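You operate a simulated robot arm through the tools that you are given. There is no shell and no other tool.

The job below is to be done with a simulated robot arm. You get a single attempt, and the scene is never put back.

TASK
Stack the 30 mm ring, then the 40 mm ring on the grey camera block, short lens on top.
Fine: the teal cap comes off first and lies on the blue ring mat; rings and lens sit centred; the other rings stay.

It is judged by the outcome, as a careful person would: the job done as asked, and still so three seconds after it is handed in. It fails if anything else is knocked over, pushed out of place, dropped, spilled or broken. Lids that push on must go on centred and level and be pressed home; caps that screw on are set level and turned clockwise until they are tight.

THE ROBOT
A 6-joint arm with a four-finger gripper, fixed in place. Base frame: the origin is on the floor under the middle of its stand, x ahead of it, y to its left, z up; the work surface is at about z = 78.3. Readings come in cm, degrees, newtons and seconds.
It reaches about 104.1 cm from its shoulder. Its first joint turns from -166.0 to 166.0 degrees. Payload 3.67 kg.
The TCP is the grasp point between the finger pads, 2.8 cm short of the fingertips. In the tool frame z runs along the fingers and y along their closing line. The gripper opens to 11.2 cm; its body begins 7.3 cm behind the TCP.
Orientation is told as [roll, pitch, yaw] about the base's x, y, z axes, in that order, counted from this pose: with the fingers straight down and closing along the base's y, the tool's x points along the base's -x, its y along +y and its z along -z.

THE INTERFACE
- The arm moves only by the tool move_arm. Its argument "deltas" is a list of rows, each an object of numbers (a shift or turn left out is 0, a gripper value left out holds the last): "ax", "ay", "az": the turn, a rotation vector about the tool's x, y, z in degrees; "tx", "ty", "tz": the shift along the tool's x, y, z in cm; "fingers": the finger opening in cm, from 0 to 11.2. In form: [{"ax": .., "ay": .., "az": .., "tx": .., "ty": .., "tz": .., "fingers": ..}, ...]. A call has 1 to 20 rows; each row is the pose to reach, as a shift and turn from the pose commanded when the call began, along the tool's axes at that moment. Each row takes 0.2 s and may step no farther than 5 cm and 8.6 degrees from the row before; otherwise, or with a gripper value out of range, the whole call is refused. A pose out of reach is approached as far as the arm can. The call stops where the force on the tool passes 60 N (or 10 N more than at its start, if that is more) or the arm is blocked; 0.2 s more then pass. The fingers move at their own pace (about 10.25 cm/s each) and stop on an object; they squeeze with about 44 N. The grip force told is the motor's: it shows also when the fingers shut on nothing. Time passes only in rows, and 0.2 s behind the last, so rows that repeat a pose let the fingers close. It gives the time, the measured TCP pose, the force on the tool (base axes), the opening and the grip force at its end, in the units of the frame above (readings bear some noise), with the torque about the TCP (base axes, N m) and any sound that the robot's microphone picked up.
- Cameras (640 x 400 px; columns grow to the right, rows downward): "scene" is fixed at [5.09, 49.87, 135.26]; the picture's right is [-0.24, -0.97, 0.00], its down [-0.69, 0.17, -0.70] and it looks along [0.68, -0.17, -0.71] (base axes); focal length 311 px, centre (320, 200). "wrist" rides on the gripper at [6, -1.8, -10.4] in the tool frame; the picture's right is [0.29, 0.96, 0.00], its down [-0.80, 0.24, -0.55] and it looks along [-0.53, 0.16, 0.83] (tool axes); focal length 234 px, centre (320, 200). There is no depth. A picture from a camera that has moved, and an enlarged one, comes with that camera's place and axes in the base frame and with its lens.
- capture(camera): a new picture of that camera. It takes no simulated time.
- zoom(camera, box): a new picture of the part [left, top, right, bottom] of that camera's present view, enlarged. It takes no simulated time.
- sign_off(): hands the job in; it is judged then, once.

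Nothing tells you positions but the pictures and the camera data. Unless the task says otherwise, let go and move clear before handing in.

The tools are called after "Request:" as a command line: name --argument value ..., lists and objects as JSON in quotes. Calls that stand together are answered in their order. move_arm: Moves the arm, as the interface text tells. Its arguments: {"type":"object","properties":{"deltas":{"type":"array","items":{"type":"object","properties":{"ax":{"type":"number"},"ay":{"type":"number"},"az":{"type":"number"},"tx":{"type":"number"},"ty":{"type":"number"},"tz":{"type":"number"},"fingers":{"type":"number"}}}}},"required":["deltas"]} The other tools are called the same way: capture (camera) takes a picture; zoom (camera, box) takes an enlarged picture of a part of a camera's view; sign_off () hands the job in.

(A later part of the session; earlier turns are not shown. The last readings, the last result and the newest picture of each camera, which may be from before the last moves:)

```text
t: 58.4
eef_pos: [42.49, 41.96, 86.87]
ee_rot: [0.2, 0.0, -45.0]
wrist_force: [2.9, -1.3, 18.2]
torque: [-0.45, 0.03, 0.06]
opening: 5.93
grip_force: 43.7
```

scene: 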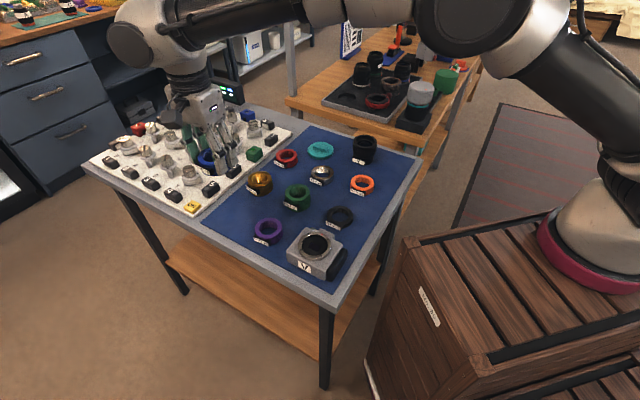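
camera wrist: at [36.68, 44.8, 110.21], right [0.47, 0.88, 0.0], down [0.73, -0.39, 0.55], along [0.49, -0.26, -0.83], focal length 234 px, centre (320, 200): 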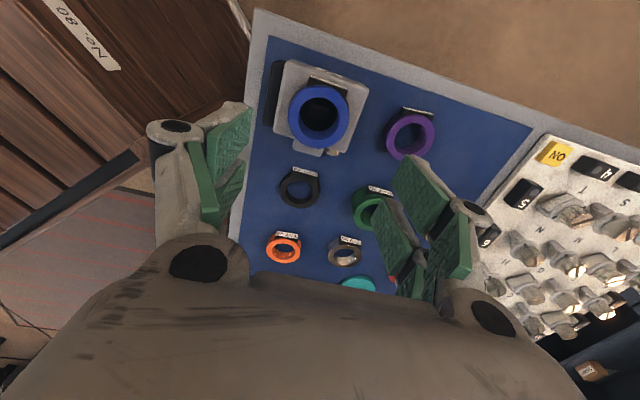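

Request:
move_arm --deltas '[{"tz": -0.05}, {"tz": -0.05, "fingers": 6.2}, {"tz": -0.05, "fingers": 6.6}, {"tz": -0.05, "fingers": 7.4}, {"tz": -0.05, "fingers": 8.4}, {"tz": -0.05, "fingers": 8.4}, {"tz": -0.6, "fingers": 8.4}, {"tz": -3, "fingers": 8.4}, {"tz": -6.5, "fingers": 8.4}, {"tz": -10, "fingers": 8.4}, {"tz": -13, "fingers": 8.4}, {"tz": -13, "fingers": 8.4}]'

Request:
zoom --camera "scene" --box '[300, 235, 345, 265]'

Request:
zoom --camera "wrist" --box '[250, 40, 410, 180]'

Request:
zoom --camera "scene" --box '[285, 215, 355, 275]'

```text
t: 61.0
eef_pos: [42.43, 41.95, 99.64]
ee_rot: [0.0, 0.0, -45.0]
wrist_force: [-0.5, -0.7, 0.2]
torque: [-0.01, 0.0, -0.01]
opening: 8.41
grip_force: 0.0
```

```text
13.33 times, centred on (322, 250) of scene
camera zoom: at [5.09, 49.87, 135.26], right [-0.24, -0.97, 0.0], down [-0.69, 0.17, -0.7], along [0.68, -0.17, -0.71], focal length 4146 px, centre (287, -467)
```

zoom: 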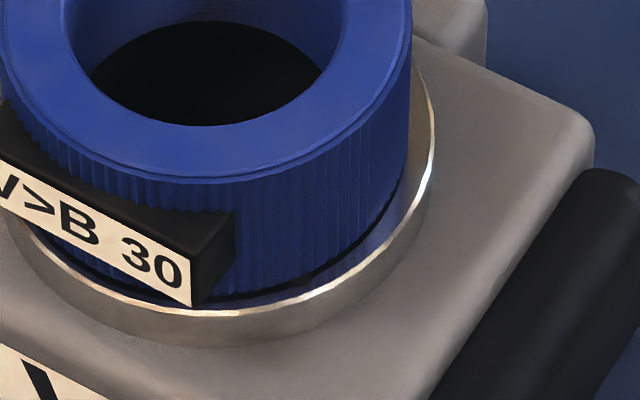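

```text
2.86 times, centred on (330, 110) of wrist
camera zoom: at [36.9, 44.75, 110.22], right [0.47, 0.88, 0.0], down [0.73, -0.39, 0.55], along [0.49, -0.26, -0.83], focal length 669 px, centre (291, 457)
```

zoom: 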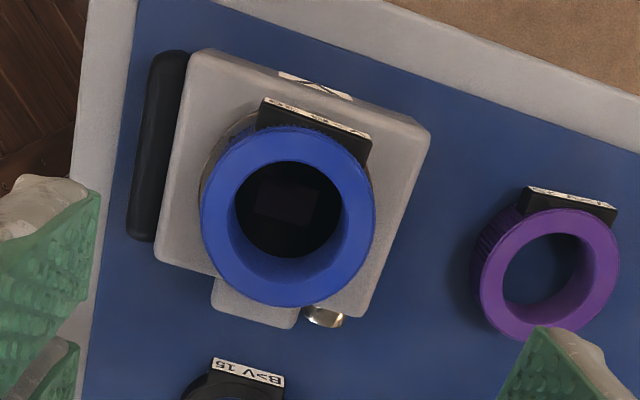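

```text
6.67 times, centred on (320, 245) of scene
camera zoom: at [5.09, 49.87, 135.26], right [-0.24, -0.97, 0.0], down [-0.69, 0.17, -0.7], along [0.68, -0.17, -0.71], focal length 2073 px, centre (320, -100)
```

zoom: 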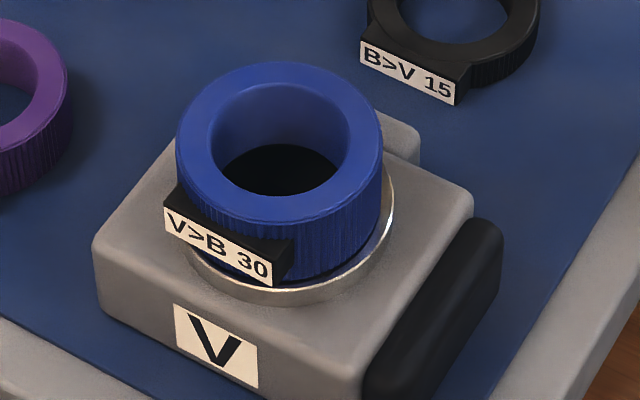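

Request:
zoom --camera "scene" --box '[295, 225, 345, 260]'

Request:
zoom --camera "wrist" --box '[280, 70, 360, 130]'

```text
11.43 times, centred on (320, 242) of scene
camera zoom: at [5.09, 49.87, 135.26], right [-0.24, -0.97, 0.0], down [-0.69, 0.17, -0.7], along [0.68, -0.17, -0.71], focal length 3554 px, centre (320, -286)
```

zoom: 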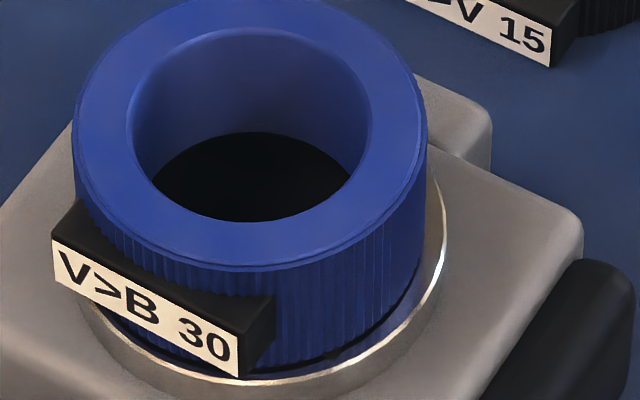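

```text
6.67 times, centred on (320, 100) of wrist
camera zoom: at [36.9, 44.75, 110.22], right [0.47, 0.88, 0.0], down [0.73, -0.39, 0.55], along [0.49, -0.26, -0.83], focal length 1561 px, centre (320, 867)
```

zoom: 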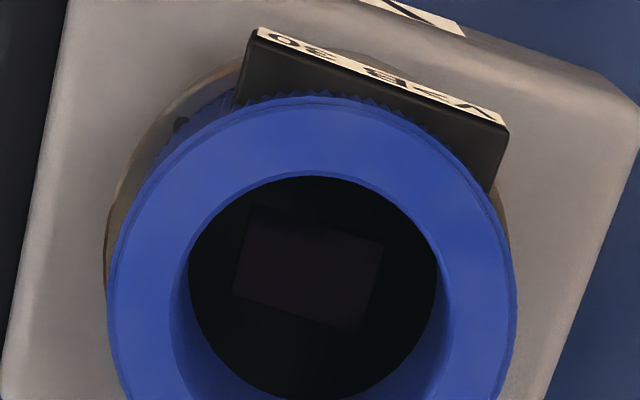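

The blue ring is now centred on the mount to within about 1 mm and lies flat. Next is the green 40 mm ring near (59.2, 42), with the same gripper angle.

Request:
move_arm --deltas '[{"tx": -1.2, "ty": 1.2}, {"tx": -3.2, "ty": 3.3}, {"tx": -5.5, "ty": 5.6}, {"tx": -7.8, "ty": 7.9}, {"tx": -10.0, "ty": 10.2}, {"tx": -11.3, "ty": 11.5}, {"tx": -11.74, "ty": 11.95}, {"tx": -11.74, "ty": 11.95}]'

Request:
capture --camera "wrist"

Request:
zoom --camera "wrist" --box '[265, 60, 375, 160]'

```text
t: 62.8
eef_pos: [59.28, 42.15, 99.73]
ee_rot: [0.0, 0.1, -45.0]
wrist_force: [-0.2, -0.1, -0.2]
torque: [0.0, -0.01, 0.01]
opening: 8.39
grip_force: 0.0
```

```text
taken
camera wrist: at [53.61, 44.85, 110.15], right [0.47, 0.88, 0.0], down [0.73, -0.39, 0.55], along [0.49, -0.26, -0.83], focal length 234 px, centre (320, 200)
```

wrist: 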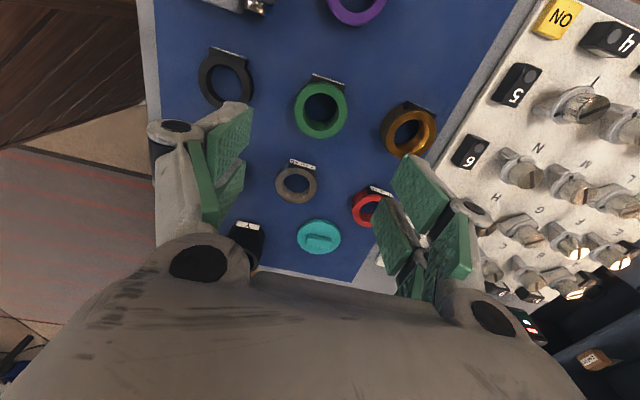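

```text
4.00 times, centred on (320, 110) of wrist
camera zoom: at [53.61, 44.85, 110.15], right [0.47, 0.88, 0.0], down [0.73, -0.39, 0.55], along [0.49, -0.26, -0.83], focal length 937 px, centre (320, 560)
```

zoom: 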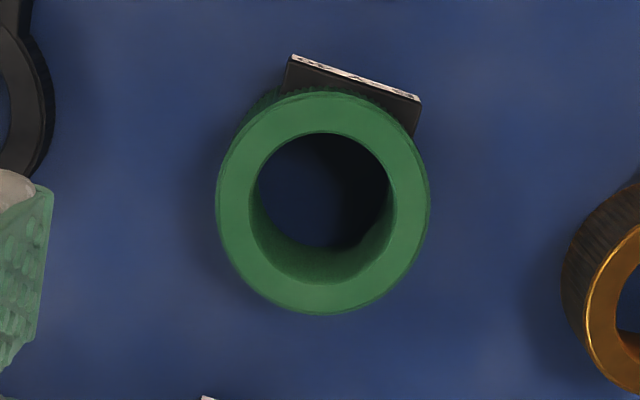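

Request:
move_arm --deltas '[{"tx": -0.1, "ty": 0.1, "tz": 2}, {"tx": -0.17, "ty": 0.18, "tz": 5}, {"tx": -0.17, "ty": 0.18, "tz": 8.5}, {"tx": -0.17, "ty": 0.18, "tz": 11.5}, {"tx": -0.17, "ty": 0.18, "tz": 13.4}, {"tx": -0.17, "ty": 0.18, "tz": 13.4}]'

Request:
zoom --camera "wrist" --box '[220, 70, 420, 230]'

Request:
zoom --camera "scene" --box '[250, 150, 350, 230]'

```text
t: 64.2
eef_pos: [59.54, 41.91, 86.42]
ee_rot: [-0.1, 0.1, -45.1]
wrist_force: [0.5, 0.4, 0.4]
torque: [-0.03, 0.04, -0.01]
opening: 8.42
grip_force: 0.1
```

```text
2.50 times, centred on (320, 150) of wrist
camera zoom: at [53.84, 44.79, 96.74], right [0.47, 0.88, 0.0], down [0.73, -0.39, 0.55], along [0.49, -0.26, -0.83], focal length 585 px, centre (320, 325)
```

zoom: 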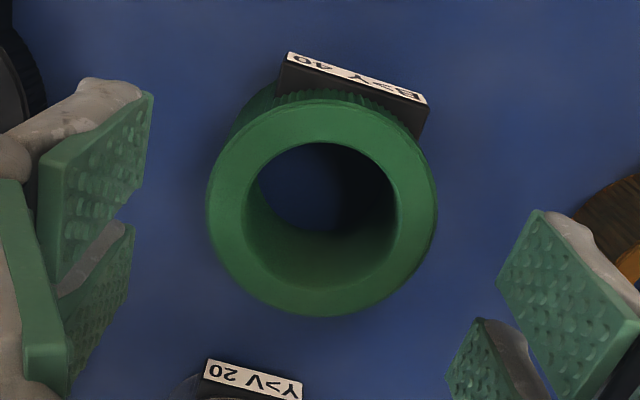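

```text
5.00 times, centred on (300, 190) of scene
camera zoom: at [5.09, 49.87, 135.26], right [-0.24, -0.97, 0.0], down [-0.69, 0.17, -0.7], along [0.68, -0.17, -0.71], focal length 1555 px, centre (420, 250)
```

zoom: 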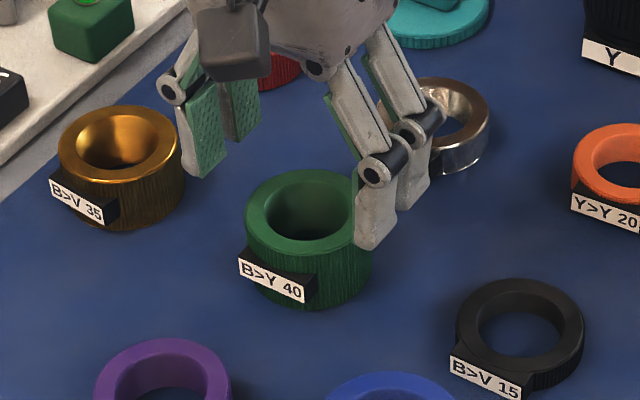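

Request:
move_arm --deltas '[{"tx": 0.05, "ty": 0.08, "tz": 0.8}, {"tx": 0.05, "ty": 0.08, "tz": 1.8}, {"tx": 0.05, "ty": 0.08, "tz": 2.8}, {"tx": 0.05, "ty": 0.08, "tz": 3.6}, {"tx": 0.05, "ty": 0.08, "tz": 4.0}, {"tx": 0.05, "ty": 0.08, "tz": 4.0}]'

Request:
zoom --camera "wrist" --box '[220, 80, 440, 260]'

Request:
zoom --camera "scene" --box '[250, 150, 350, 230]'

```text
t: 65.6
eef_pos: [59.44, 41.96, 82.17]
ee_rot: [0.0, -0.1, -45.0]
wrist_force: [0.6, -0.7, -0.2]
torque: [0.0, 0.0, -0.01]
opening: 8.41
grip_force: 0.0
```

```text
2.22 times, centred on (330, 170) of wrist
camera zoom: at [53.9, 44.93, 92.75], right [0.47, 0.88, 0.0], down [0.73, -0.39, 0.55], along [0.49, -0.26, -0.83], focal length 520 px, centre (298, 267)
```

zoom: 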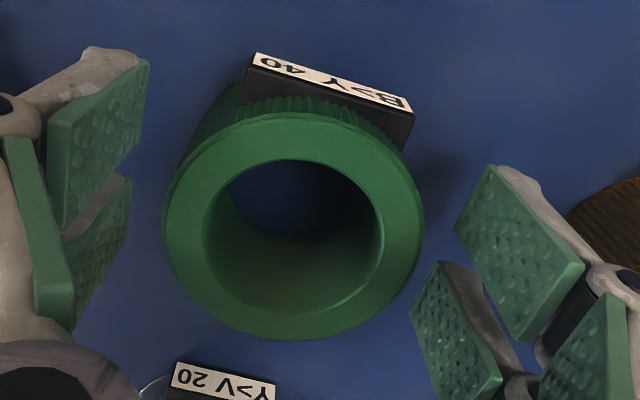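

```text
5.00 times, centred on (300, 190) of scene
camera zoom: at [5.09, 49.87, 135.26], right [-0.24, -0.97, 0.0], down [-0.69, 0.17, -0.7], along [0.68, -0.17, -0.71], focal length 1555 px, centre (420, 250)
```

zoom: 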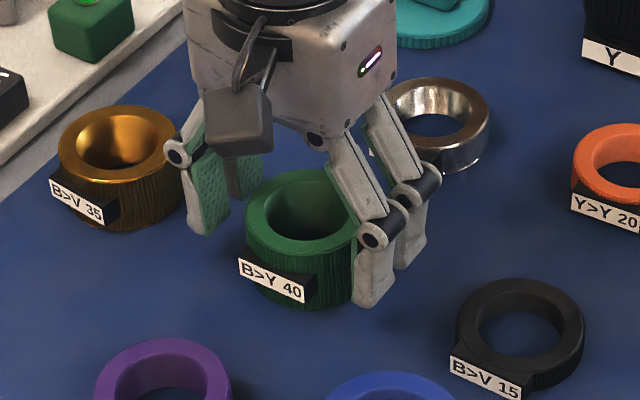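

Request:
move_arm --deltas '[{"ty": -0.05, "fingers": 7.6}, {"ty": -0.05, "fingers": 7.0}, {"ty": -0.05, "fingers": 6.6}, {"ty": -0.05, "fingers": 6.3}, {"ty": -0.05, "fingers": 6.0}, {"ty": -0.05, "fingers": 5.6}, {"ty": -0.05, "fingers": 5.2}, {"ty": -0.05, "fingers": 5.2}]'

Request:
zoom --camera "wrist" --box '[220, 80, 440, 260]'

```text
t: 67.4
eef_pos: [59.43, 41.96, 82.26]
ee_rot: [-0.1, 0.0, -45.0]
wrist_force: [-1.6, -1.5, 4.0]
torque: [-0.11, 0.1, 0.01]
opening: 5.97
grip_force: 43.9
```

```text
2.22 times, centred on (330, 170) of wrist
camera zoom: at [53.86, 44.88, 92.81], right [0.47, 0.88, 0.0], down [0.73, -0.39, 0.55], along [0.49, -0.26, -0.83], focal length 520 px, centre (298, 267)
```

zoom: 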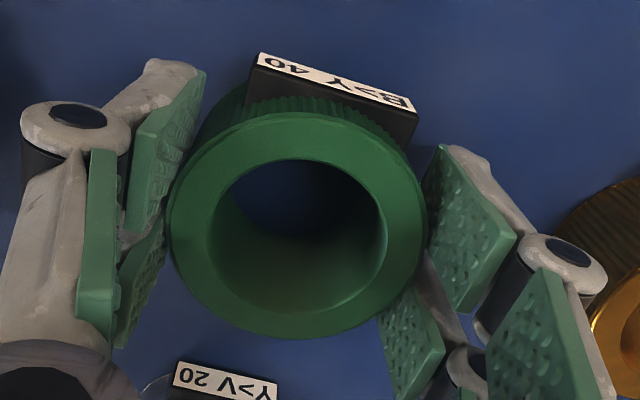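

Request:
move_arm --deltas '[{"tz": -0.2}, {"tz": -0.6}, {"tz": -1.5}, {"tz": -3.5}, {"tz": -6.5}, {"tz": -10}, {"tz": -13.5}, {"tz": -16.5}, {"tz": -17.6}, {"tz": -17.6}]'

Request:
capture --camera "wrist"

Request:
capture --camera "scene"

```text
t: 69.6
eef_pos: [59.38, 42.11, 100.03]
ee_rot: [0.0, 0.0, -45.0]
wrist_force: [0.0, -0.8, -1.6]
torque: [0.0, 0.0, 0.03]
opening: 5.94
grip_force: 44.1
```

```text
taken
camera wrist: at [53.91, 44.93, 110.41], right [0.47, 0.88, 0.0], down [0.73, -0.39, 0.55], along [0.49, -0.26, -0.83], focal length 234 px, centre (320, 200)
```

wrist: 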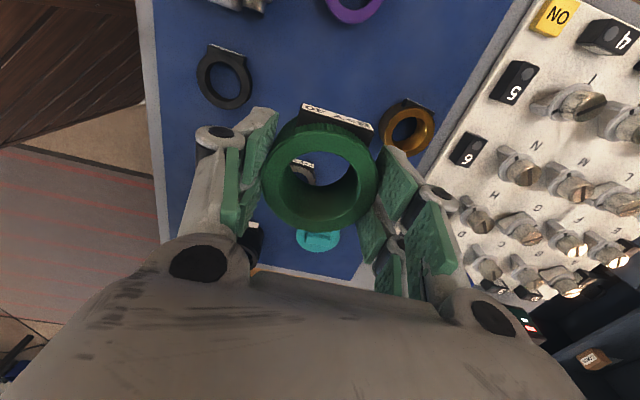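

```text
taken
```

scene: 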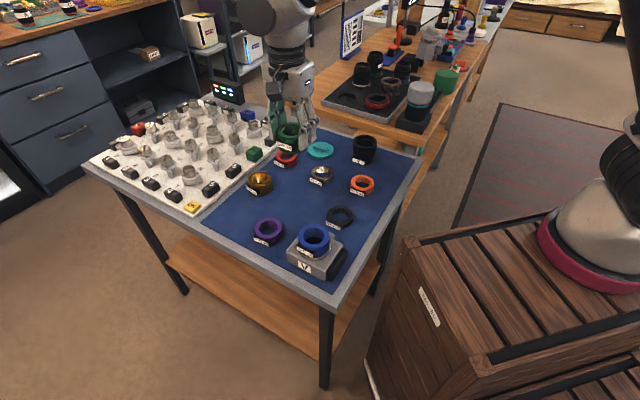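

Request:
move_arm --deltas '[{"tx": 0.6, "ty": -1.2}, {"tx": 1.6, "ty": -3.4}, {"tx": 2.8, "ty": -5.9}, {"tx": 4.0, "ty": -8.4}, {"tx": 5.0, "ty": -10.7}, {"tx": 5.6, "ty": -11.9}, {"tx": 5.77, "ty": -12.25}, {"tx": 5.77, "ty": -12.25}]'

Request:
zoom --camera "wrist" --box '[270, 0, 410, 110]'

Request:
zoom --camera "wrist" --box '[240, 90, 400, 240]'

```text
t: 71.4
eef_pos: [46.78, 37.51, 99.89]
ee_rot: [-0.1, 0.0, -45.0]
wrist_force: [-0.4, 0.9, -2.9]
torque: [-0.01, -0.01, 0.02]
opening: 5.97
grip_force: 44.0
```

```text
3.64 times, centred on (340, 55) of wrist
camera zoom: at [41.09, 40.31, 110.35], right [0.47, 0.88, 0.0], down [0.73, -0.39, 0.55], along [0.49, -0.26, -0.83], focal length 852 px, centre (247, 727)
```

zoom: 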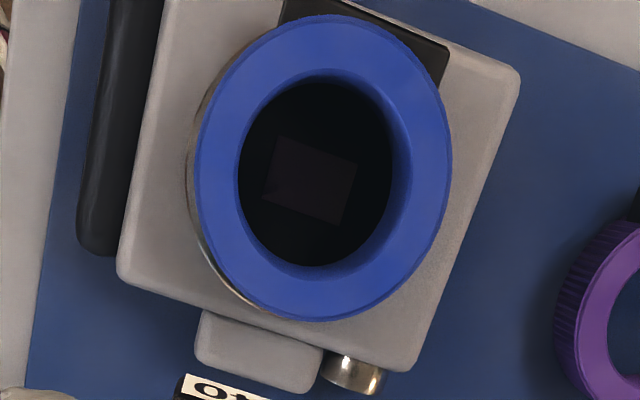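

```text
2.67 times, centred on (320, 165) of wrist
camera zoom: at [41.09, 40.31, 110.35], right [0.47, 0.88, 0.0], down [0.73, -0.39, 0.55], along [0.49, -0.26, -0.83], focal length 624 px, centre (320, 293)
```

zoom: 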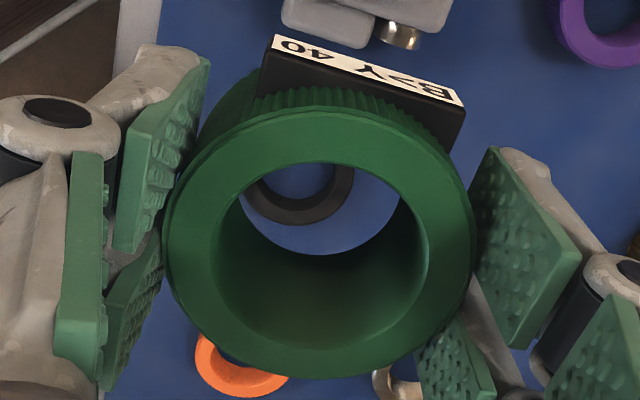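

Green ring in hand is centred (≈0.05, 0), and the blue ring sits within 1 mm of the mount axis. I'll move the green ring over and come down to about 1.2 cm above contact.

Request:
move_arm --deltas '[{"tx": 1.5}, {"tx": 3.5}, {"tx": 5.2, "ty": 0.05}, {"tx": 6.07, "ty": 0.05}, {"tx": 6.07, "ty": 0.05, "tz": 1.5}, {"tx": 6.07, "ty": 0.05, "tz": 4}, {"tx": 6.07, "ty": 0.05, "tz": 6.5}, {"tx": 6.07, "ty": 0.05, "tz": 8.3}, {"tx": 6.07, "ty": 0.05, "tz": 8.3}]'

Request:
zoom --camera "wrist" --box '[220, 60, 420, 240]'

Request:
zoom --camera "scene" --box '[275, 175, 365, 280]'

```text
t: 73.4
eef_pos: [42.46, 41.83, 91.78]
ee_rot: [0.1, 0.0, -45.1]
wrist_force: [-0.2, 0.2, -1.5]
torque: [0.0, -0.02, -0.03]
opening: 5.96
grip_force: 44.2
```

```text
2.22 times, centred on (320, 150) of wrist
camera zoom: at [36.84, 44.63, 102.12], right [0.47, 0.88, 0.0], down [0.73, -0.39, 0.55], along [0.49, -0.26, -0.83], focal length 520 px, centre (320, 311)
```

zoom: 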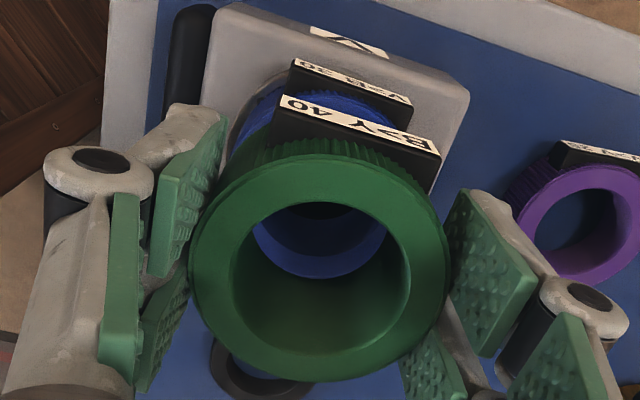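

```text
3.81 times, centred on (320, 228) of scene
camera zoom: at [5.09, 49.87, 135.26], right [-0.24, -0.97, 0.0], down [-0.69, 0.17, -0.7], along [0.68, -0.17, -0.71], focal length 1184 px, centre (320, 95)
```

zoom: 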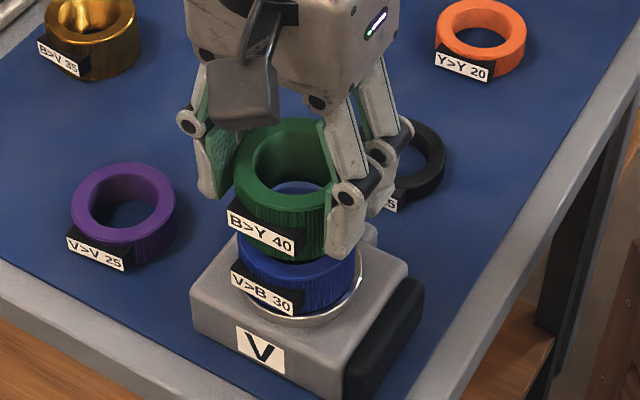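

Request:
move_arm --deltas '[{"tz": 0.4}, {"tz": 0.8}, {"tz": 1.05}, {"tz": 1.05}]'

Request:
zoom --camera "scene" --box '[290, 205, 350, 265]'

```text
t: 74.4
eef_pos: [42.47, 41.85, 90.68]
ee_rot: [0.0, -0.1, -45.0]
wrist_force: [-0.8, 0.4, -1.0]
torque: [0.0, 0.01, 0.01]
opening: 5.97
grip_force: 43.7
```

```text
6.67 times, centred on (320, 235) of scene
camera zoom: at [5.09, 49.87, 135.26], right [-0.24, -0.97, 0.0], down [-0.69, 0.17, -0.7], along [0.68, -0.17, -0.71], focal length 2073 px, centre (320, -33)
```

zoom: 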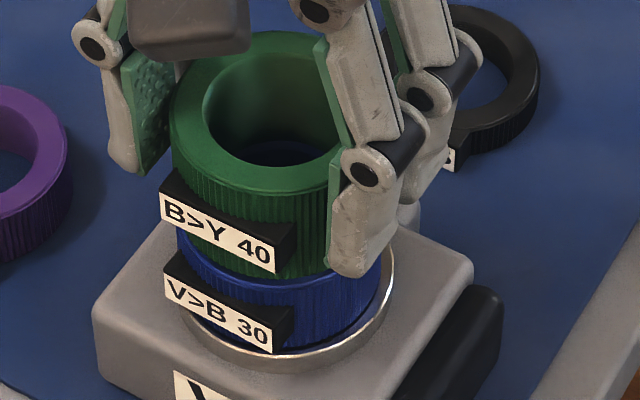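

Request:
move_arm --deltas '[{"tz": 0.08}, {"tz": 0.16}, {"tz": 0.24}, {"tz": 0.24}]'

```text
t: 75.4
eef_pos: [42.34, 41.87, 90.37]
ee_rot: [0.0, 0.0, -45.0]
wrist_force: [0.5, -0.2, -0.8]
torque: [0.02, 0.0, 0.01]
opening: 5.97
grip_force: 43.6
```

Request:
move_arm --deltas '[{"tz": 0.06}, {"tz": 0.12}, {"tz": 0.12}]'

Request:
zoom --camera "scene" --box '[290, 205, 350, 265]'

```text
t: 76.2
eef_pos: [42.48, 41.87, 90.29]
ee_rot: [0.0, 0.0, -44.9]
wrist_force: [-0.7, -2.2, 7.3]
torque: [-0.14, 0.05, 0.02]
opening: 5.91
grip_force: 44.3
```

```text
6.67 times, centred on (320, 235) of scene
camera zoom: at [5.09, 49.87, 135.26], right [-0.24, -0.97, 0.0], down [-0.69, 0.17, -0.7], along [0.68, -0.17, -0.71], focal length 2073 px, centre (320, -33)
```

zoom: 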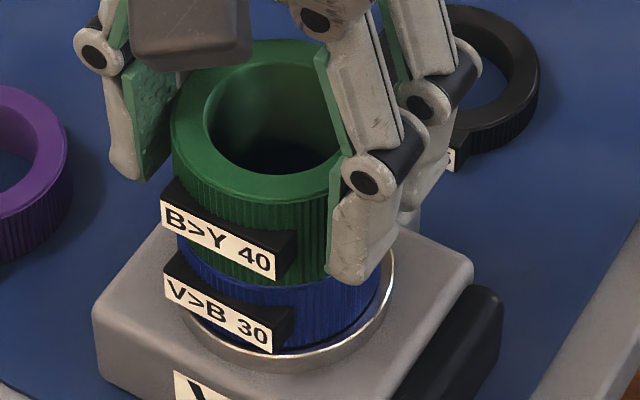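

Contact at z≈90.29, exactly as predicted. I release it gently and back straight up.

Request:
move_arm --deltas '[{"tz": -0.03}, {"tz": -0.03, "fingers": 6.2}, {"tz": -0.03, "fingers": 6.6}, {"tz": -0.03, "fingers": 7.4}, {"tz": -0.03, "fingers": 8.4}, {"tz": -0.03, "fingers": 8.4}, {"tz": -0.6, "fingers": 8.4}, {"tz": -3, "fingers": 8.4}, {"tz": -6, "fingers": 8.4}, {"tz": -9.7, "fingers": 8.4}, {"tz": -9.7, "fingers": 8.4}]'

Request:
zoom --camera "scene" --box '[285, 205, 355, 270]'

Request:
zoom --camera "wrist" --box '[250, 40, 410, 180]'

```text
t: 78.6
eef_pos: [42.29, 41.84, 100.05]
ee_rot: [0.0, 0.0, -45.0]
wrist_force: [0.6, -0.6, 1.2]
torque: [0.0, 0.0, 0.01]
opening: 8.41
grip_force: 0.0
```

```text
6.15 times, centred on (320, 238) of scene
camera zoom: at [5.09, 49.87, 135.26], right [-0.24, -0.97, 0.0], down [-0.69, 0.17, -0.7], along [0.68, -0.17, -0.71], focal length 1914 px, centre (320, -31)
```

zoom: 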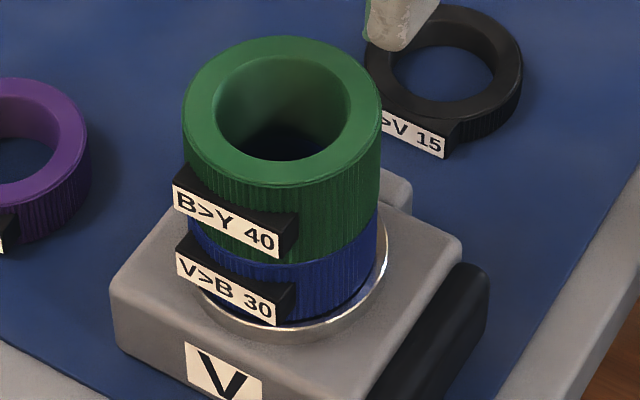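

```text
2.86 times, centred on (330, 110) of wrist
camera zoom: at [36.8, 44.7, 110.45], right [0.47, 0.88, 0.0], down [0.73, -0.39, 0.55], along [0.49, -0.26, -0.83], focal length 669 px, centre (291, 457)
```

zoom: 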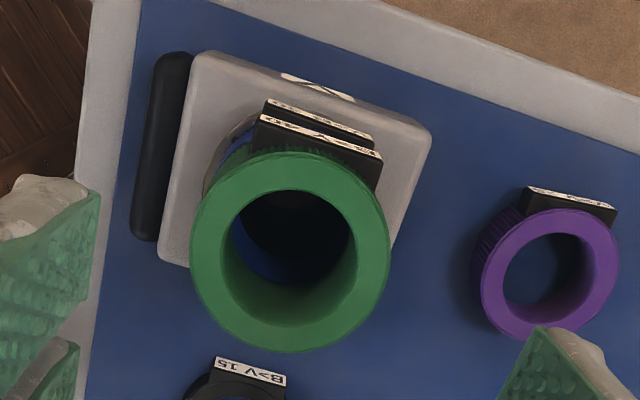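

Both rings are stacked squarely on the mount. Next is the short lens "Y" near (72, 20.4); I'll move above it and take its measure.

Request:
move_arm --deltas '[{"tx": -1.5, "ty": 0.2}, {"tx": -4, "ty": 0.6}, {"tx": -7.5, "ty": 1.2}, {"tx": -11, "ty": 1.8}, {"tx": -14.5, "ty": 2.3}, {"tx": -18, "ty": 2.9}, {"tx": -21.5, "ty": 3.4}, {"tx": -25, "ty": 4.0}, {"tx": -28.5, "ty": 4.6}, {"tx": -32, "ty": 5.1}, {"tx": -34.8, "ty": 5.6}, {"tx": -35.99, "ty": 5.75}, {"tx": -35.99, "ty": 5.75}]'

Request:
capture --camera "wrist"

Request:
zoom --camera "wrist" --box '[250, 50, 390, 170]'

Request:
zoom --camera "scene" --box '[335, 120, 395, 180]'

```text
t: 81.4
eef_pos: [71.93, 20.34, 99.91]
ee_rot: [0.0, 0.0, -45.0]
wrist_force: [1.4, 0.9, -0.8]
torque: [0.0, -0.02, 0.03]
opening: 8.38
grip_force: 0.1
```

```text
taken
camera wrist: at [66.4, 23.17, 110.4], right [0.47, 0.88, 0.0], down [0.73, -0.39, 0.55], along [0.49, -0.26, -0.83], focal length 234 px, centre (320, 200)
```

wrist: 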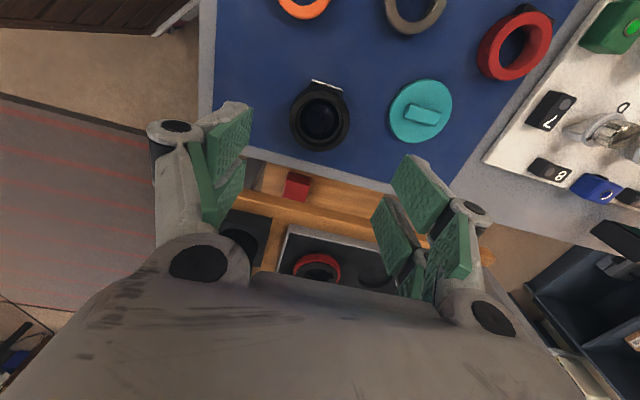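

```text
3.33 times, centred on (320, 110) of wrist
camera zoom: at [66.4, 23.17, 110.4], right [0.47, 0.88, 0.0], down [0.73, -0.39, 0.55], along [0.49, -0.26, -0.83], focal length 781 px, centre (320, 500)
```

zoom: 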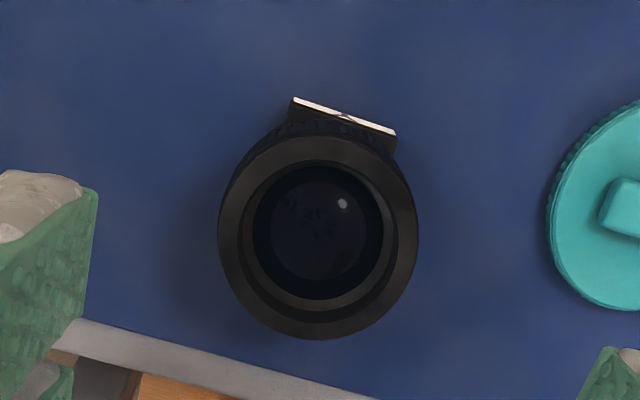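

```text
6.67 times, centred on (365, 150) of scene
camera zoom: at [5.09, 49.87, 135.26], right [-0.24, -0.97, 0.0], down [-0.69, 0.17, -0.7], along [0.68, -0.17, -0.71], focal length 2073 px, centre (20, 533)
```

zoom: 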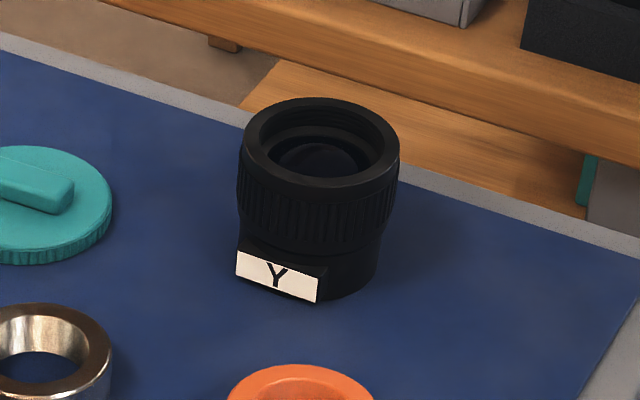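

Request:
move_arm --deltas '[{"tx": -0.5, "ty": 0.15, "tz": 1.5}, {"tx": -0.95, "ty": 0.28, "tz": 4}, {"tx": -0.95, "ty": 0.28, "tz": 7}, {"tx": -0.95, "ty": 0.28, "tz": 10}, {"tx": -0.95, "ty": 0.28, "tz": 12}, {"tx": -0.95, "ty": 0.28, "tz": 12}]'

Request:
zoom --camera "wrist" --box '[220, 70, 420, 230]'

Request:
zoom --camera "scene" --box '[320, 100, 410, 180]'

```text
t: 82.8
eef_pos: [72.81, 19.94, 87.95]
ee_rot: [0.0, 0.0, -45.0]
wrist_force: [-0.1, -1.4, 0.0]
torque: [0.01, 0.01, 0.01]
opening: 8.39
grip_force: 0.1
```

```text
2.50 times, centred on (320, 150) of wrist
camera zoom: at [67.24, 22.74, 98.4], right [0.47, 0.88, 0.0], down [0.73, -0.39, 0.55], along [0.49, -0.26, -0.83], focal length 585 px, centre (320, 325)
```

zoom: 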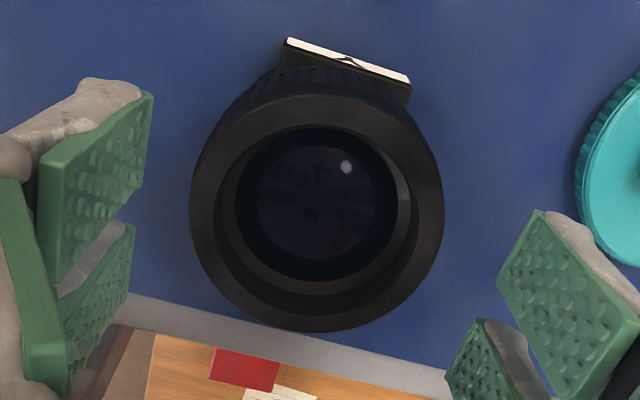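

```text
5.00 times, centred on (365, 140) of scene
camera zoom: at [5.09, 49.87, 135.26], right [-0.24, -0.97, 0.0], down [-0.69, 0.17, -0.7], along [0.68, -0.17, -0.71], focal length 1555 px, centre (95, 500)
```

zoom: 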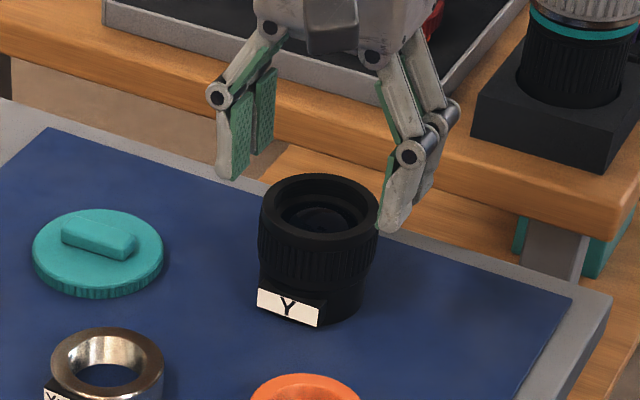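

Request:
move_arm --deltas '[{"tx": -0.06, "tz": 0.8}, {"tx": -0.06, "tz": 1.8}, {"tx": -0.06, "tz": 2.8}, {"tx": -0.06, "tz": 3.8}, {"tx": -0.06, "tz": 4.5}, {"tx": -0.06, "tz": 4.5}]'

Request:
zoom --camera "wrist" --box '[220, 80, 440, 260]'

Request:
zoom --camera "scene" --box '[320, 100, 410, 180]'

```text
t: 84.2
eef_pos: [72.83, 19.9, 83.39]
ee_rot: [-0.1, 0.0, -45.1]
wrist_force: [0.2, -0.2, -0.1]
torque: [0.0, 0.0, -0.02]
opening: 8.42
grip_force: 0.1
```

```text
2.22 times, centred on (330, 170) of wrist
camera zoom: at [67.23, 22.72, 93.87], right [0.47, 0.88, 0.0], down [0.73, -0.39, 0.55], along [0.49, -0.26, -0.83], focal length 520 px, centre (298, 267)
```

zoom: 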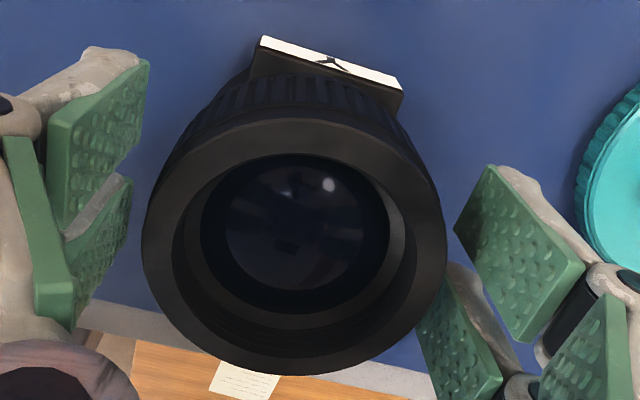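

```text
5.00 times, centred on (365, 140) of scene
camera zoom: at [5.09, 49.87, 135.26], right [-0.24, -0.97, 0.0], down [-0.69, 0.17, -0.7], along [0.68, -0.17, -0.71], focal length 1555 px, centre (95, 500)
```

zoom: 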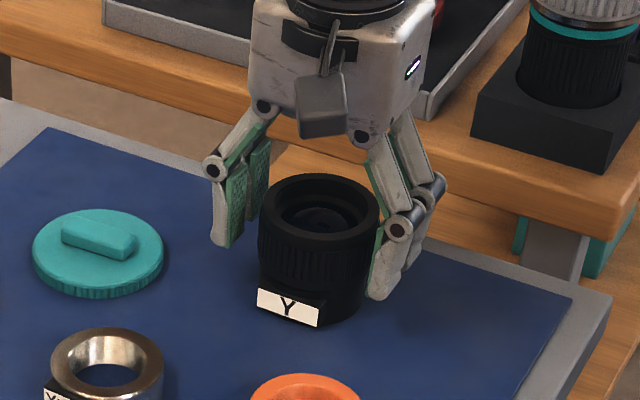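

Request:
move_arm --deltas '[{"tx": -0.08, "ty": -0.03, "fingers": 7.8}, {"tx": -0.08, "ty": -0.03, "fingers": 7.4}, {"tx": -0.08, "ty": -0.03, "fingers": 7.0}, {"tx": -0.08, "ty": -0.03, "fingers": 6.7}, {"tx": -0.08, "ty": -0.03, "fingers": 6.4}, {"tx": -0.08, "ty": -0.03, "fingers": 6.0}, {"tx": -0.08, "ty": -0.03, "fingers": 5.6}, {"tx": -0.08, "ty": -0.03, "fingers": 5.6}]'

Request:
zoom --camera "wrist" --box '[220, 80, 440, 260]'

Request:
zoom --camera "scene" --box '[320, 100, 410, 180]'

```text
t: 86.0
eef_pos: [72.84, 19.79, 83.48]
ee_rot: [0.0, 0.1, -45.1]
wrist_force: [-3.0, -3.4, 3.8]
torque: [-0.1, 0.0, -0.02]
opening: 6.13
grip_force: 44.2
```

```text
2.22 times, centred on (330, 170) of wrist
camera zoom: at [67.26, 22.63, 93.9], right [0.47, 0.88, 0.0], down [0.73, -0.39, 0.55], along [0.49, -0.26, -0.83], focal length 520 px, centre (298, 267)
```

zoom: 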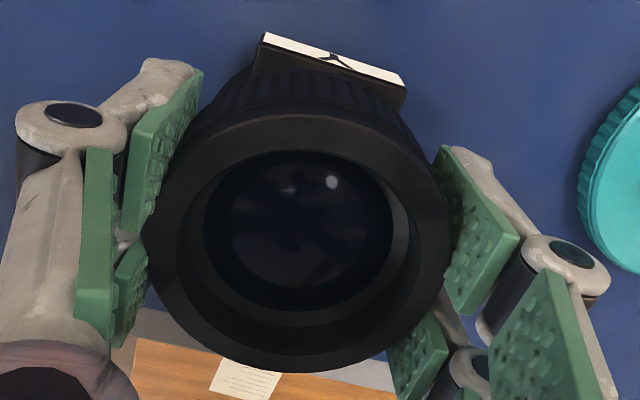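

```text
5.00 times, centred on (365, 140) of scene
camera zoom: at [5.09, 49.87, 135.26], right [-0.24, -0.97, 0.0], down [-0.69, 0.17, -0.7], along [0.68, -0.17, -0.71], focal length 1555 px, centre (95, 500)
```

zoom: 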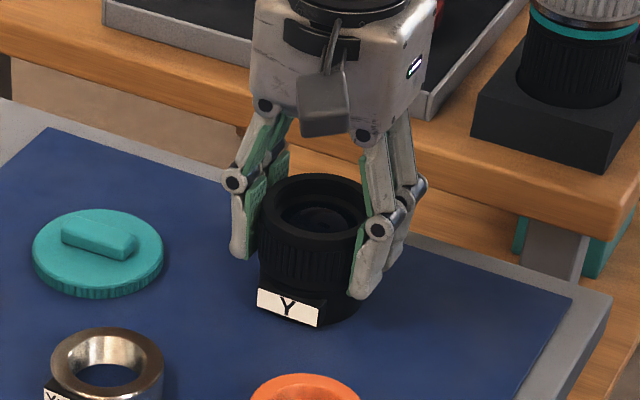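

Request:
zoom --camera "scene" --box '[340, 120, 390, 170]'

Request:
zoom --camera "wrist" --box '[250, 90, 410, 210]'

```text
8.00 times, centred on (365, 145) of scene
camera zoom: at [5.09, 49.87, 135.26], right [-0.24, -0.97, 0.0], down [-0.69, 0.17, -0.7], along [0.68, -0.17, -0.71], focal length 2488 px, centre (-40, 640)
```

zoom: 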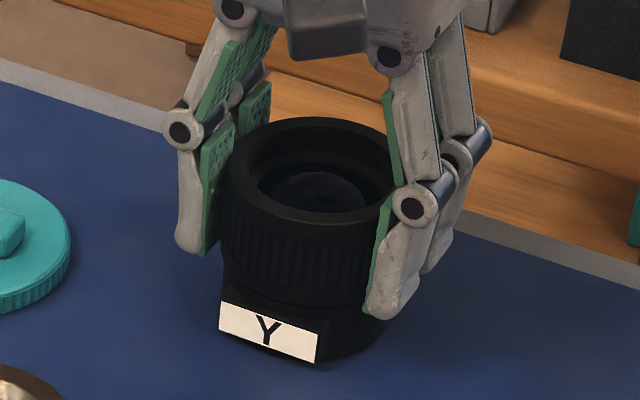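

```text
3.33 times, centred on (330, 150) of wrist
camera zoom: at [67.26, 22.63, 93.9], right [0.47, 0.88, 0.0], down [0.73, -0.39, 0.55], along [0.49, -0.26, -0.83], focal length 781 px, centre (287, 367)
```

zoom: 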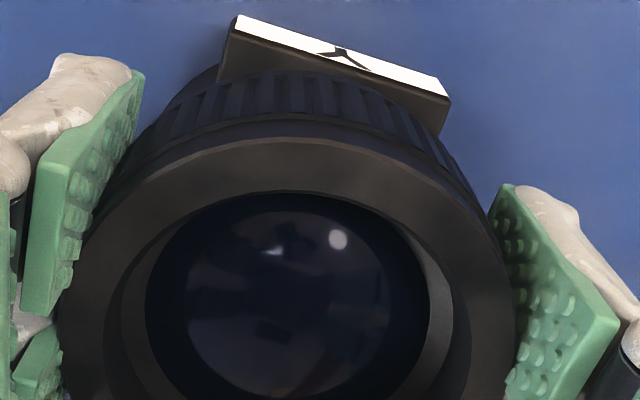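

The lens is gripped (6.13 cm, 44 N). I'll lift a little first, watching for slip, then up to a height well above the stack.

Request:
move_arm --deltas '[{"tz": -0.2}, {"tz": -0.6}, {"tz": -1.2}, {"tz": -1.2}]'

Request:
zoom --camera "scene" --box '[340, 120, 390, 170]'

```text
t: 87.0
eef_pos: [72.9, 19.83, 84.61]
ee_rot: [0.0, 0.0, -45.0]
wrist_force: [0.8, -0.1, -2.3]
torque: [0.01, -0.05, 0.02]
opening: 6.11
grip_force: 44.5
```

```text
8.00 times, centred on (365, 145) of scene
camera zoom: at [5.09, 49.87, 135.26], right [-0.24, -0.97, 0.0], down [-0.69, 0.17, -0.7], along [0.68, -0.17, -0.71], focal length 2488 px, centre (-40, 640)
```

zoom: 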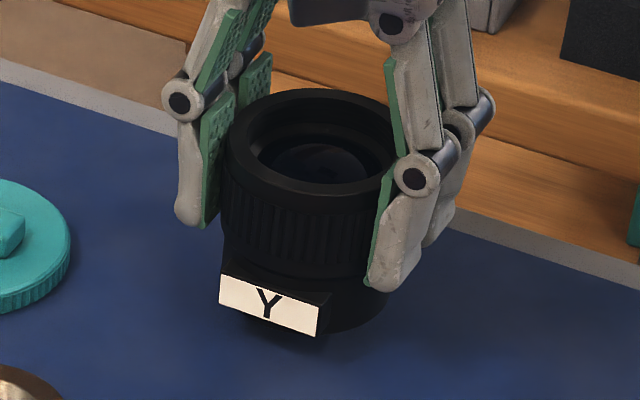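

Request:
move_arm --deltas '[{"tz": -1.5}, {"tz": -4}, {"tz": -7.5}, {"tz": -11}, {"tz": -14.5}, {"tz": -17.3}, {"tz": -18.3}, {"tz": -18.3}]'

Request:
move_arm --deltas '[{"tx": 1.2, "ty": -0.2}, {"tx": 3.2, "ty": -0.6}, {"tx": 5.8, "ty": -1.1}, {"tx": 8.6, "ty": -1.7}, {"tx": 11.4, "ty": -2.2}, {"tx": 14.2, "ty": -2.8}, {"tx": 17.0, "ty": -3.3}, {"tx": 19.8, "ty": -3.9}, {"tx": 22.6, "ty": -4.4}, {"tx": 25.4, "ty": -5.0}, {"tx": 28.0, "ty": -5.5}, {"tx": 30.0, "ty": -5.9}, {"tx": 31.01, "ty": -6.05}, {"tx": 31.01, "ty": -6.05}]'

Request:
capture --camera "wrist"

Request:
zoom --camera "wrist" --box '[270, 0, 410, 110]'

Request:
zoom --camera "wrist" --box '[240, 90, 400, 240]'

Request:
capture --camera "scene"

```text
t: 88.8
eef_pos: [72.88, 19.82, 102.86]
ee_rot: [0.0, 0.0, -45.0]
wrist_force: [0.3, 0.0, -1.6]
torque: [-0.01, -0.01, -0.03]
opening: 6.07
grip_force: 44.0
```

```text
t: 91.8
eef_pos: [46.73, 37.45, 102.94]
ee_rot: [0.0, 0.0, -45.0]
wrist_force: [0.8, -0.4, -2.1]
torque: [-0.01, 0.03, 0.02]
opening: 6.1
grip_force: 43.7
```

```text
taken
camera wrist: at [41.07, 40.28, 113.37], right [0.47, 0.88, 0.0], down [0.73, -0.39, 0.55], along [0.49, -0.26, -0.83], focal length 234 px, centre (320, 200)
```

wrist: 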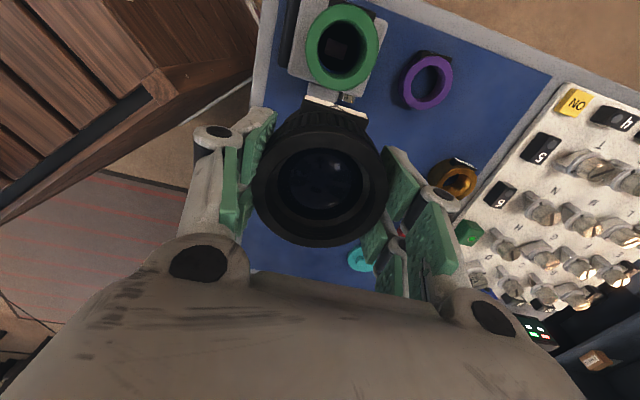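

```text
3.64 times, centred on (340, 55) of wrist
camera zoom: at [41.07, 40.28, 113.37], right [0.47, 0.88, 0.0], down [0.73, -0.39, 0.55], along [0.49, -0.26, -0.83], focal length 852 px, centre (247, 727)
```

zoom: 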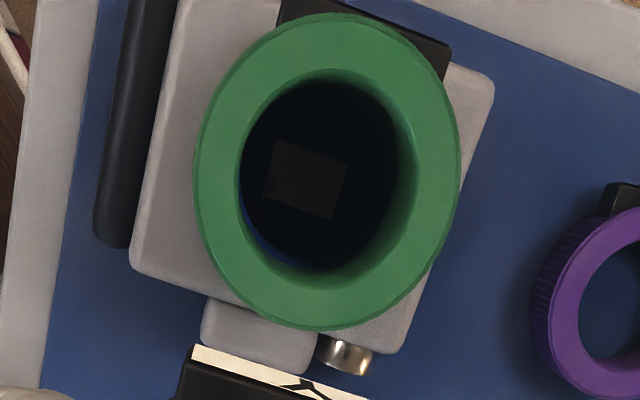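

```text
2.67 times, centred on (320, 165) of wrist
camera zoom: at [41.07, 40.28, 113.37], right [0.47, 0.88, 0.0], down [0.73, -0.39, 0.55], along [0.49, -0.26, -0.83], focal length 624 px, centre (320, 293)
```

zoom: 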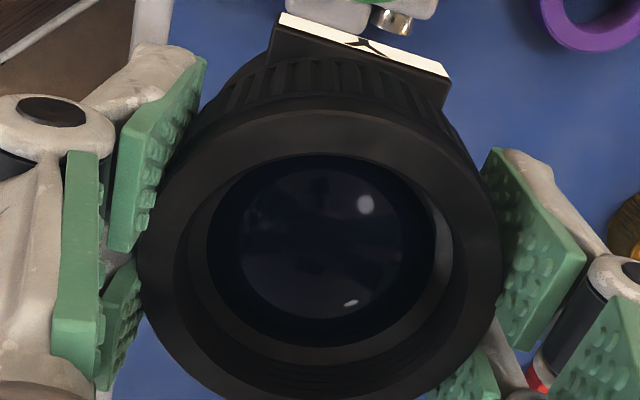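

```text
taken
```

scene: 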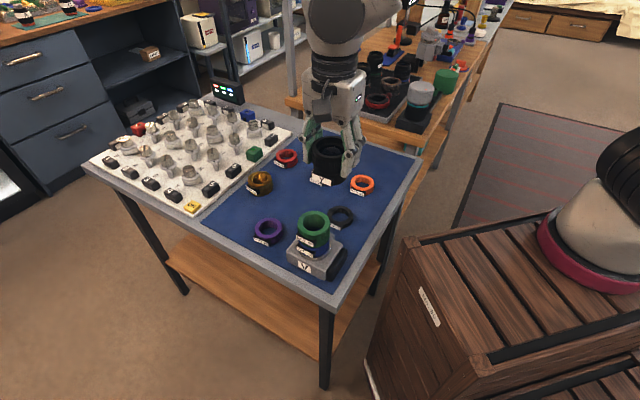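

The stack's green ring centre reads (6.08, 0.09) from the tool and the lens sits about 0.1 cm off axis in the grip. I'll move the lens above the stack and stop about 1 cm above contact to check.

Request:
move_arm --deltas '[{"tx": 1.5}, {"tx": 3.5}, {"tx": 5.1, "ty": 0.09}, {"tx": 5.97, "ty": 0.09}, {"tx": 5.97, "ty": 0.09, "tz": 1.2}, {"tx": 5.97, "ty": 0.09, "tz": 3.2}, {"tx": 5.97, "ty": 0.09, "tz": 5.2}, {"tx": 5.97, "ty": 0.09, "tz": 6.4}, {"tx": 5.97, "ty": 0.09, "tz": 6.4}]'

Request:
zoom --camera "wrist" --box '[220, 60, 420, 260]'

Request:
zoom --camera "scene" --box '[275, 165, 365, 275]'

```text
t: 93.8
eef_pos: [42.54, 41.7, 96.65]
ee_rot: [0.1, 0.0, -45.0]
wrist_force: [-0.7, -0.7, -2.5]
torque: [-0.01, 0.0, -0.02]
opening: 6.08
grip_force: 44.0
```

```text
2.00 times, centred on (320, 160) of wrist
camera zoom: at [36.88, 44.6, 106.95], right [0.47, 0.88, 0.0], down [0.73, -0.39, 0.55], along [0.49, -0.26, -0.83], focal length 468 px, centre (320, 280)
```

zoom: 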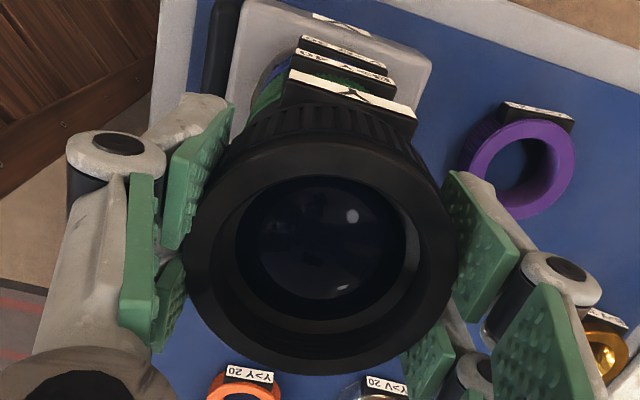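

```text
3.64 times, centred on (320, 220) of scene
camera zoom: at [5.09, 49.87, 135.26], right [-0.24, -0.97, 0.0], down [-0.69, 0.17, -0.7], along [0.68, -0.17, -0.71], focal length 1131 px, centre (320, 127)
```

zoom: 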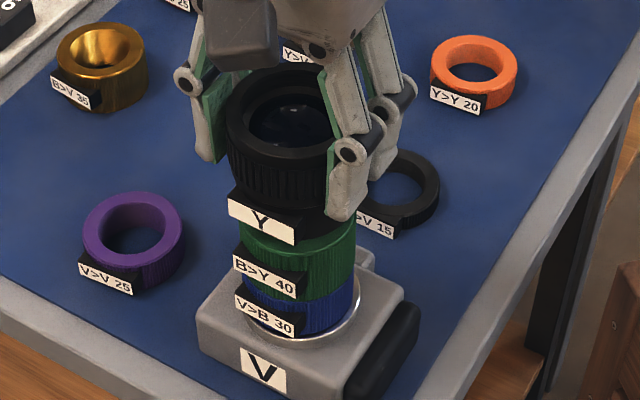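

Request:
zoom --camera "scene" --box '[295, 205, 345, 255]'

Request:
move_arm --deltas '[{"tz": 0.3}, {"tz": 0.6}, {"tz": 0.85}, {"tz": 0.85}]'

Request:
zoom --camera "scene" --box '[295, 205, 345, 255]'

```text
8.00 times, centred on (320, 230) of scene
camera zoom: at [5.09, 49.87, 135.26], right [-0.24, -0.97, 0.0], down [-0.69, 0.17, -0.7], along [0.68, -0.17, -0.71], focal length 2488 px, centre (320, -40)
```

zoom: 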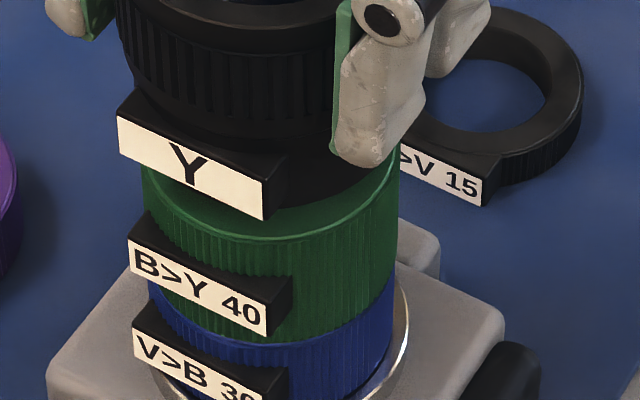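

```text
t: 94.8
eef_pos: [42.44, 41.73, 95.61]
ee_rot: [-0.1, 0.0, -45.0]
wrist_force: [0.1, 0.6, -2.7]
torque: [0.0, 0.0, 0.0]
opening: 6.1
grip_force: 43.9
```

```text
8.00 times, centred on (320, 230) of scene
camera zoom: at [5.09, 49.87, 135.26], right [-0.24, -0.97, 0.0], down [-0.69, 0.17, -0.7], along [0.68, -0.17, -0.71], focal length 2488 px, centre (320, -40)
```

zoom: 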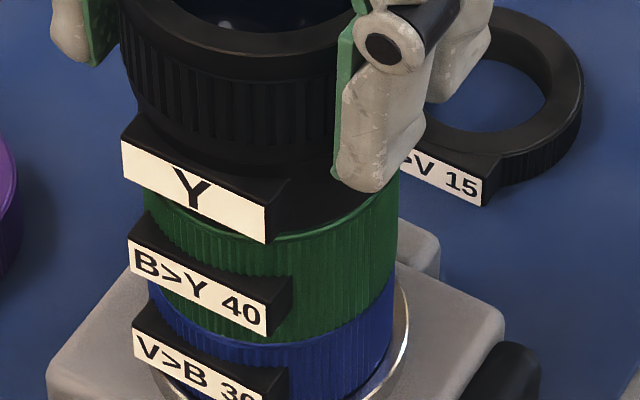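

Request:
move_arm --deltas '[{"tz": 0.08}, {"tz": 0.16}, {"tz": 0.24}, {"tz": 0.24}]'

```text
t: 95.8
eef_pos: [42.5, 41.79, 95.45]
ee_rot: [0.0, 0.0, -45.1]
wrist_force: [-0.2, -0.2, -2.9]
torque: [-0.02, 0.05, 0.0]
opening: 6.09
grip_force: 43.7
```

Request:
move_arm --deltas '[{"tz": 0.05}, {"tz": 0.1}, {"tz": 0.15}, {"tz": 0.15}]'

Request:
zoom --camera "scene" --box '[295, 205, 345, 255]'

```text
t: 96.8
eef_pos: [42.44, 41.73, 95.38]
ee_rot: [0.1, 0.0, -45.1]
wrist_force: [0.3, -0.6, 6.3]
torque: [-0.07, 0.0, 0.0]
opening: 6.09
grip_force: 44.3
```

```text
8.00 times, centred on (320, 230) of scene
camera zoom: at [5.09, 49.87, 135.26], right [-0.24, -0.97, 0.0], down [-0.69, 0.17, -0.7], along [0.68, -0.17, -0.71], focal length 2488 px, centre (320, -40)
```

zoom: 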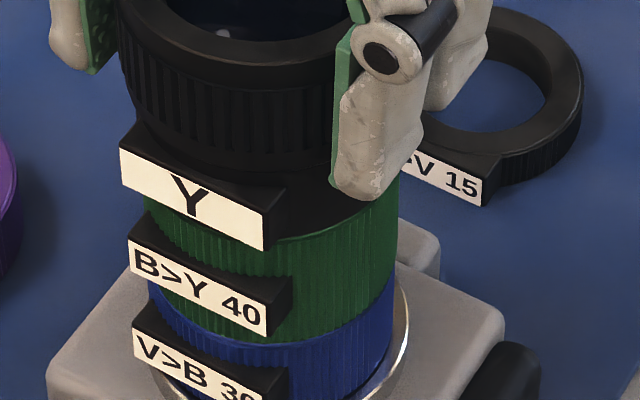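

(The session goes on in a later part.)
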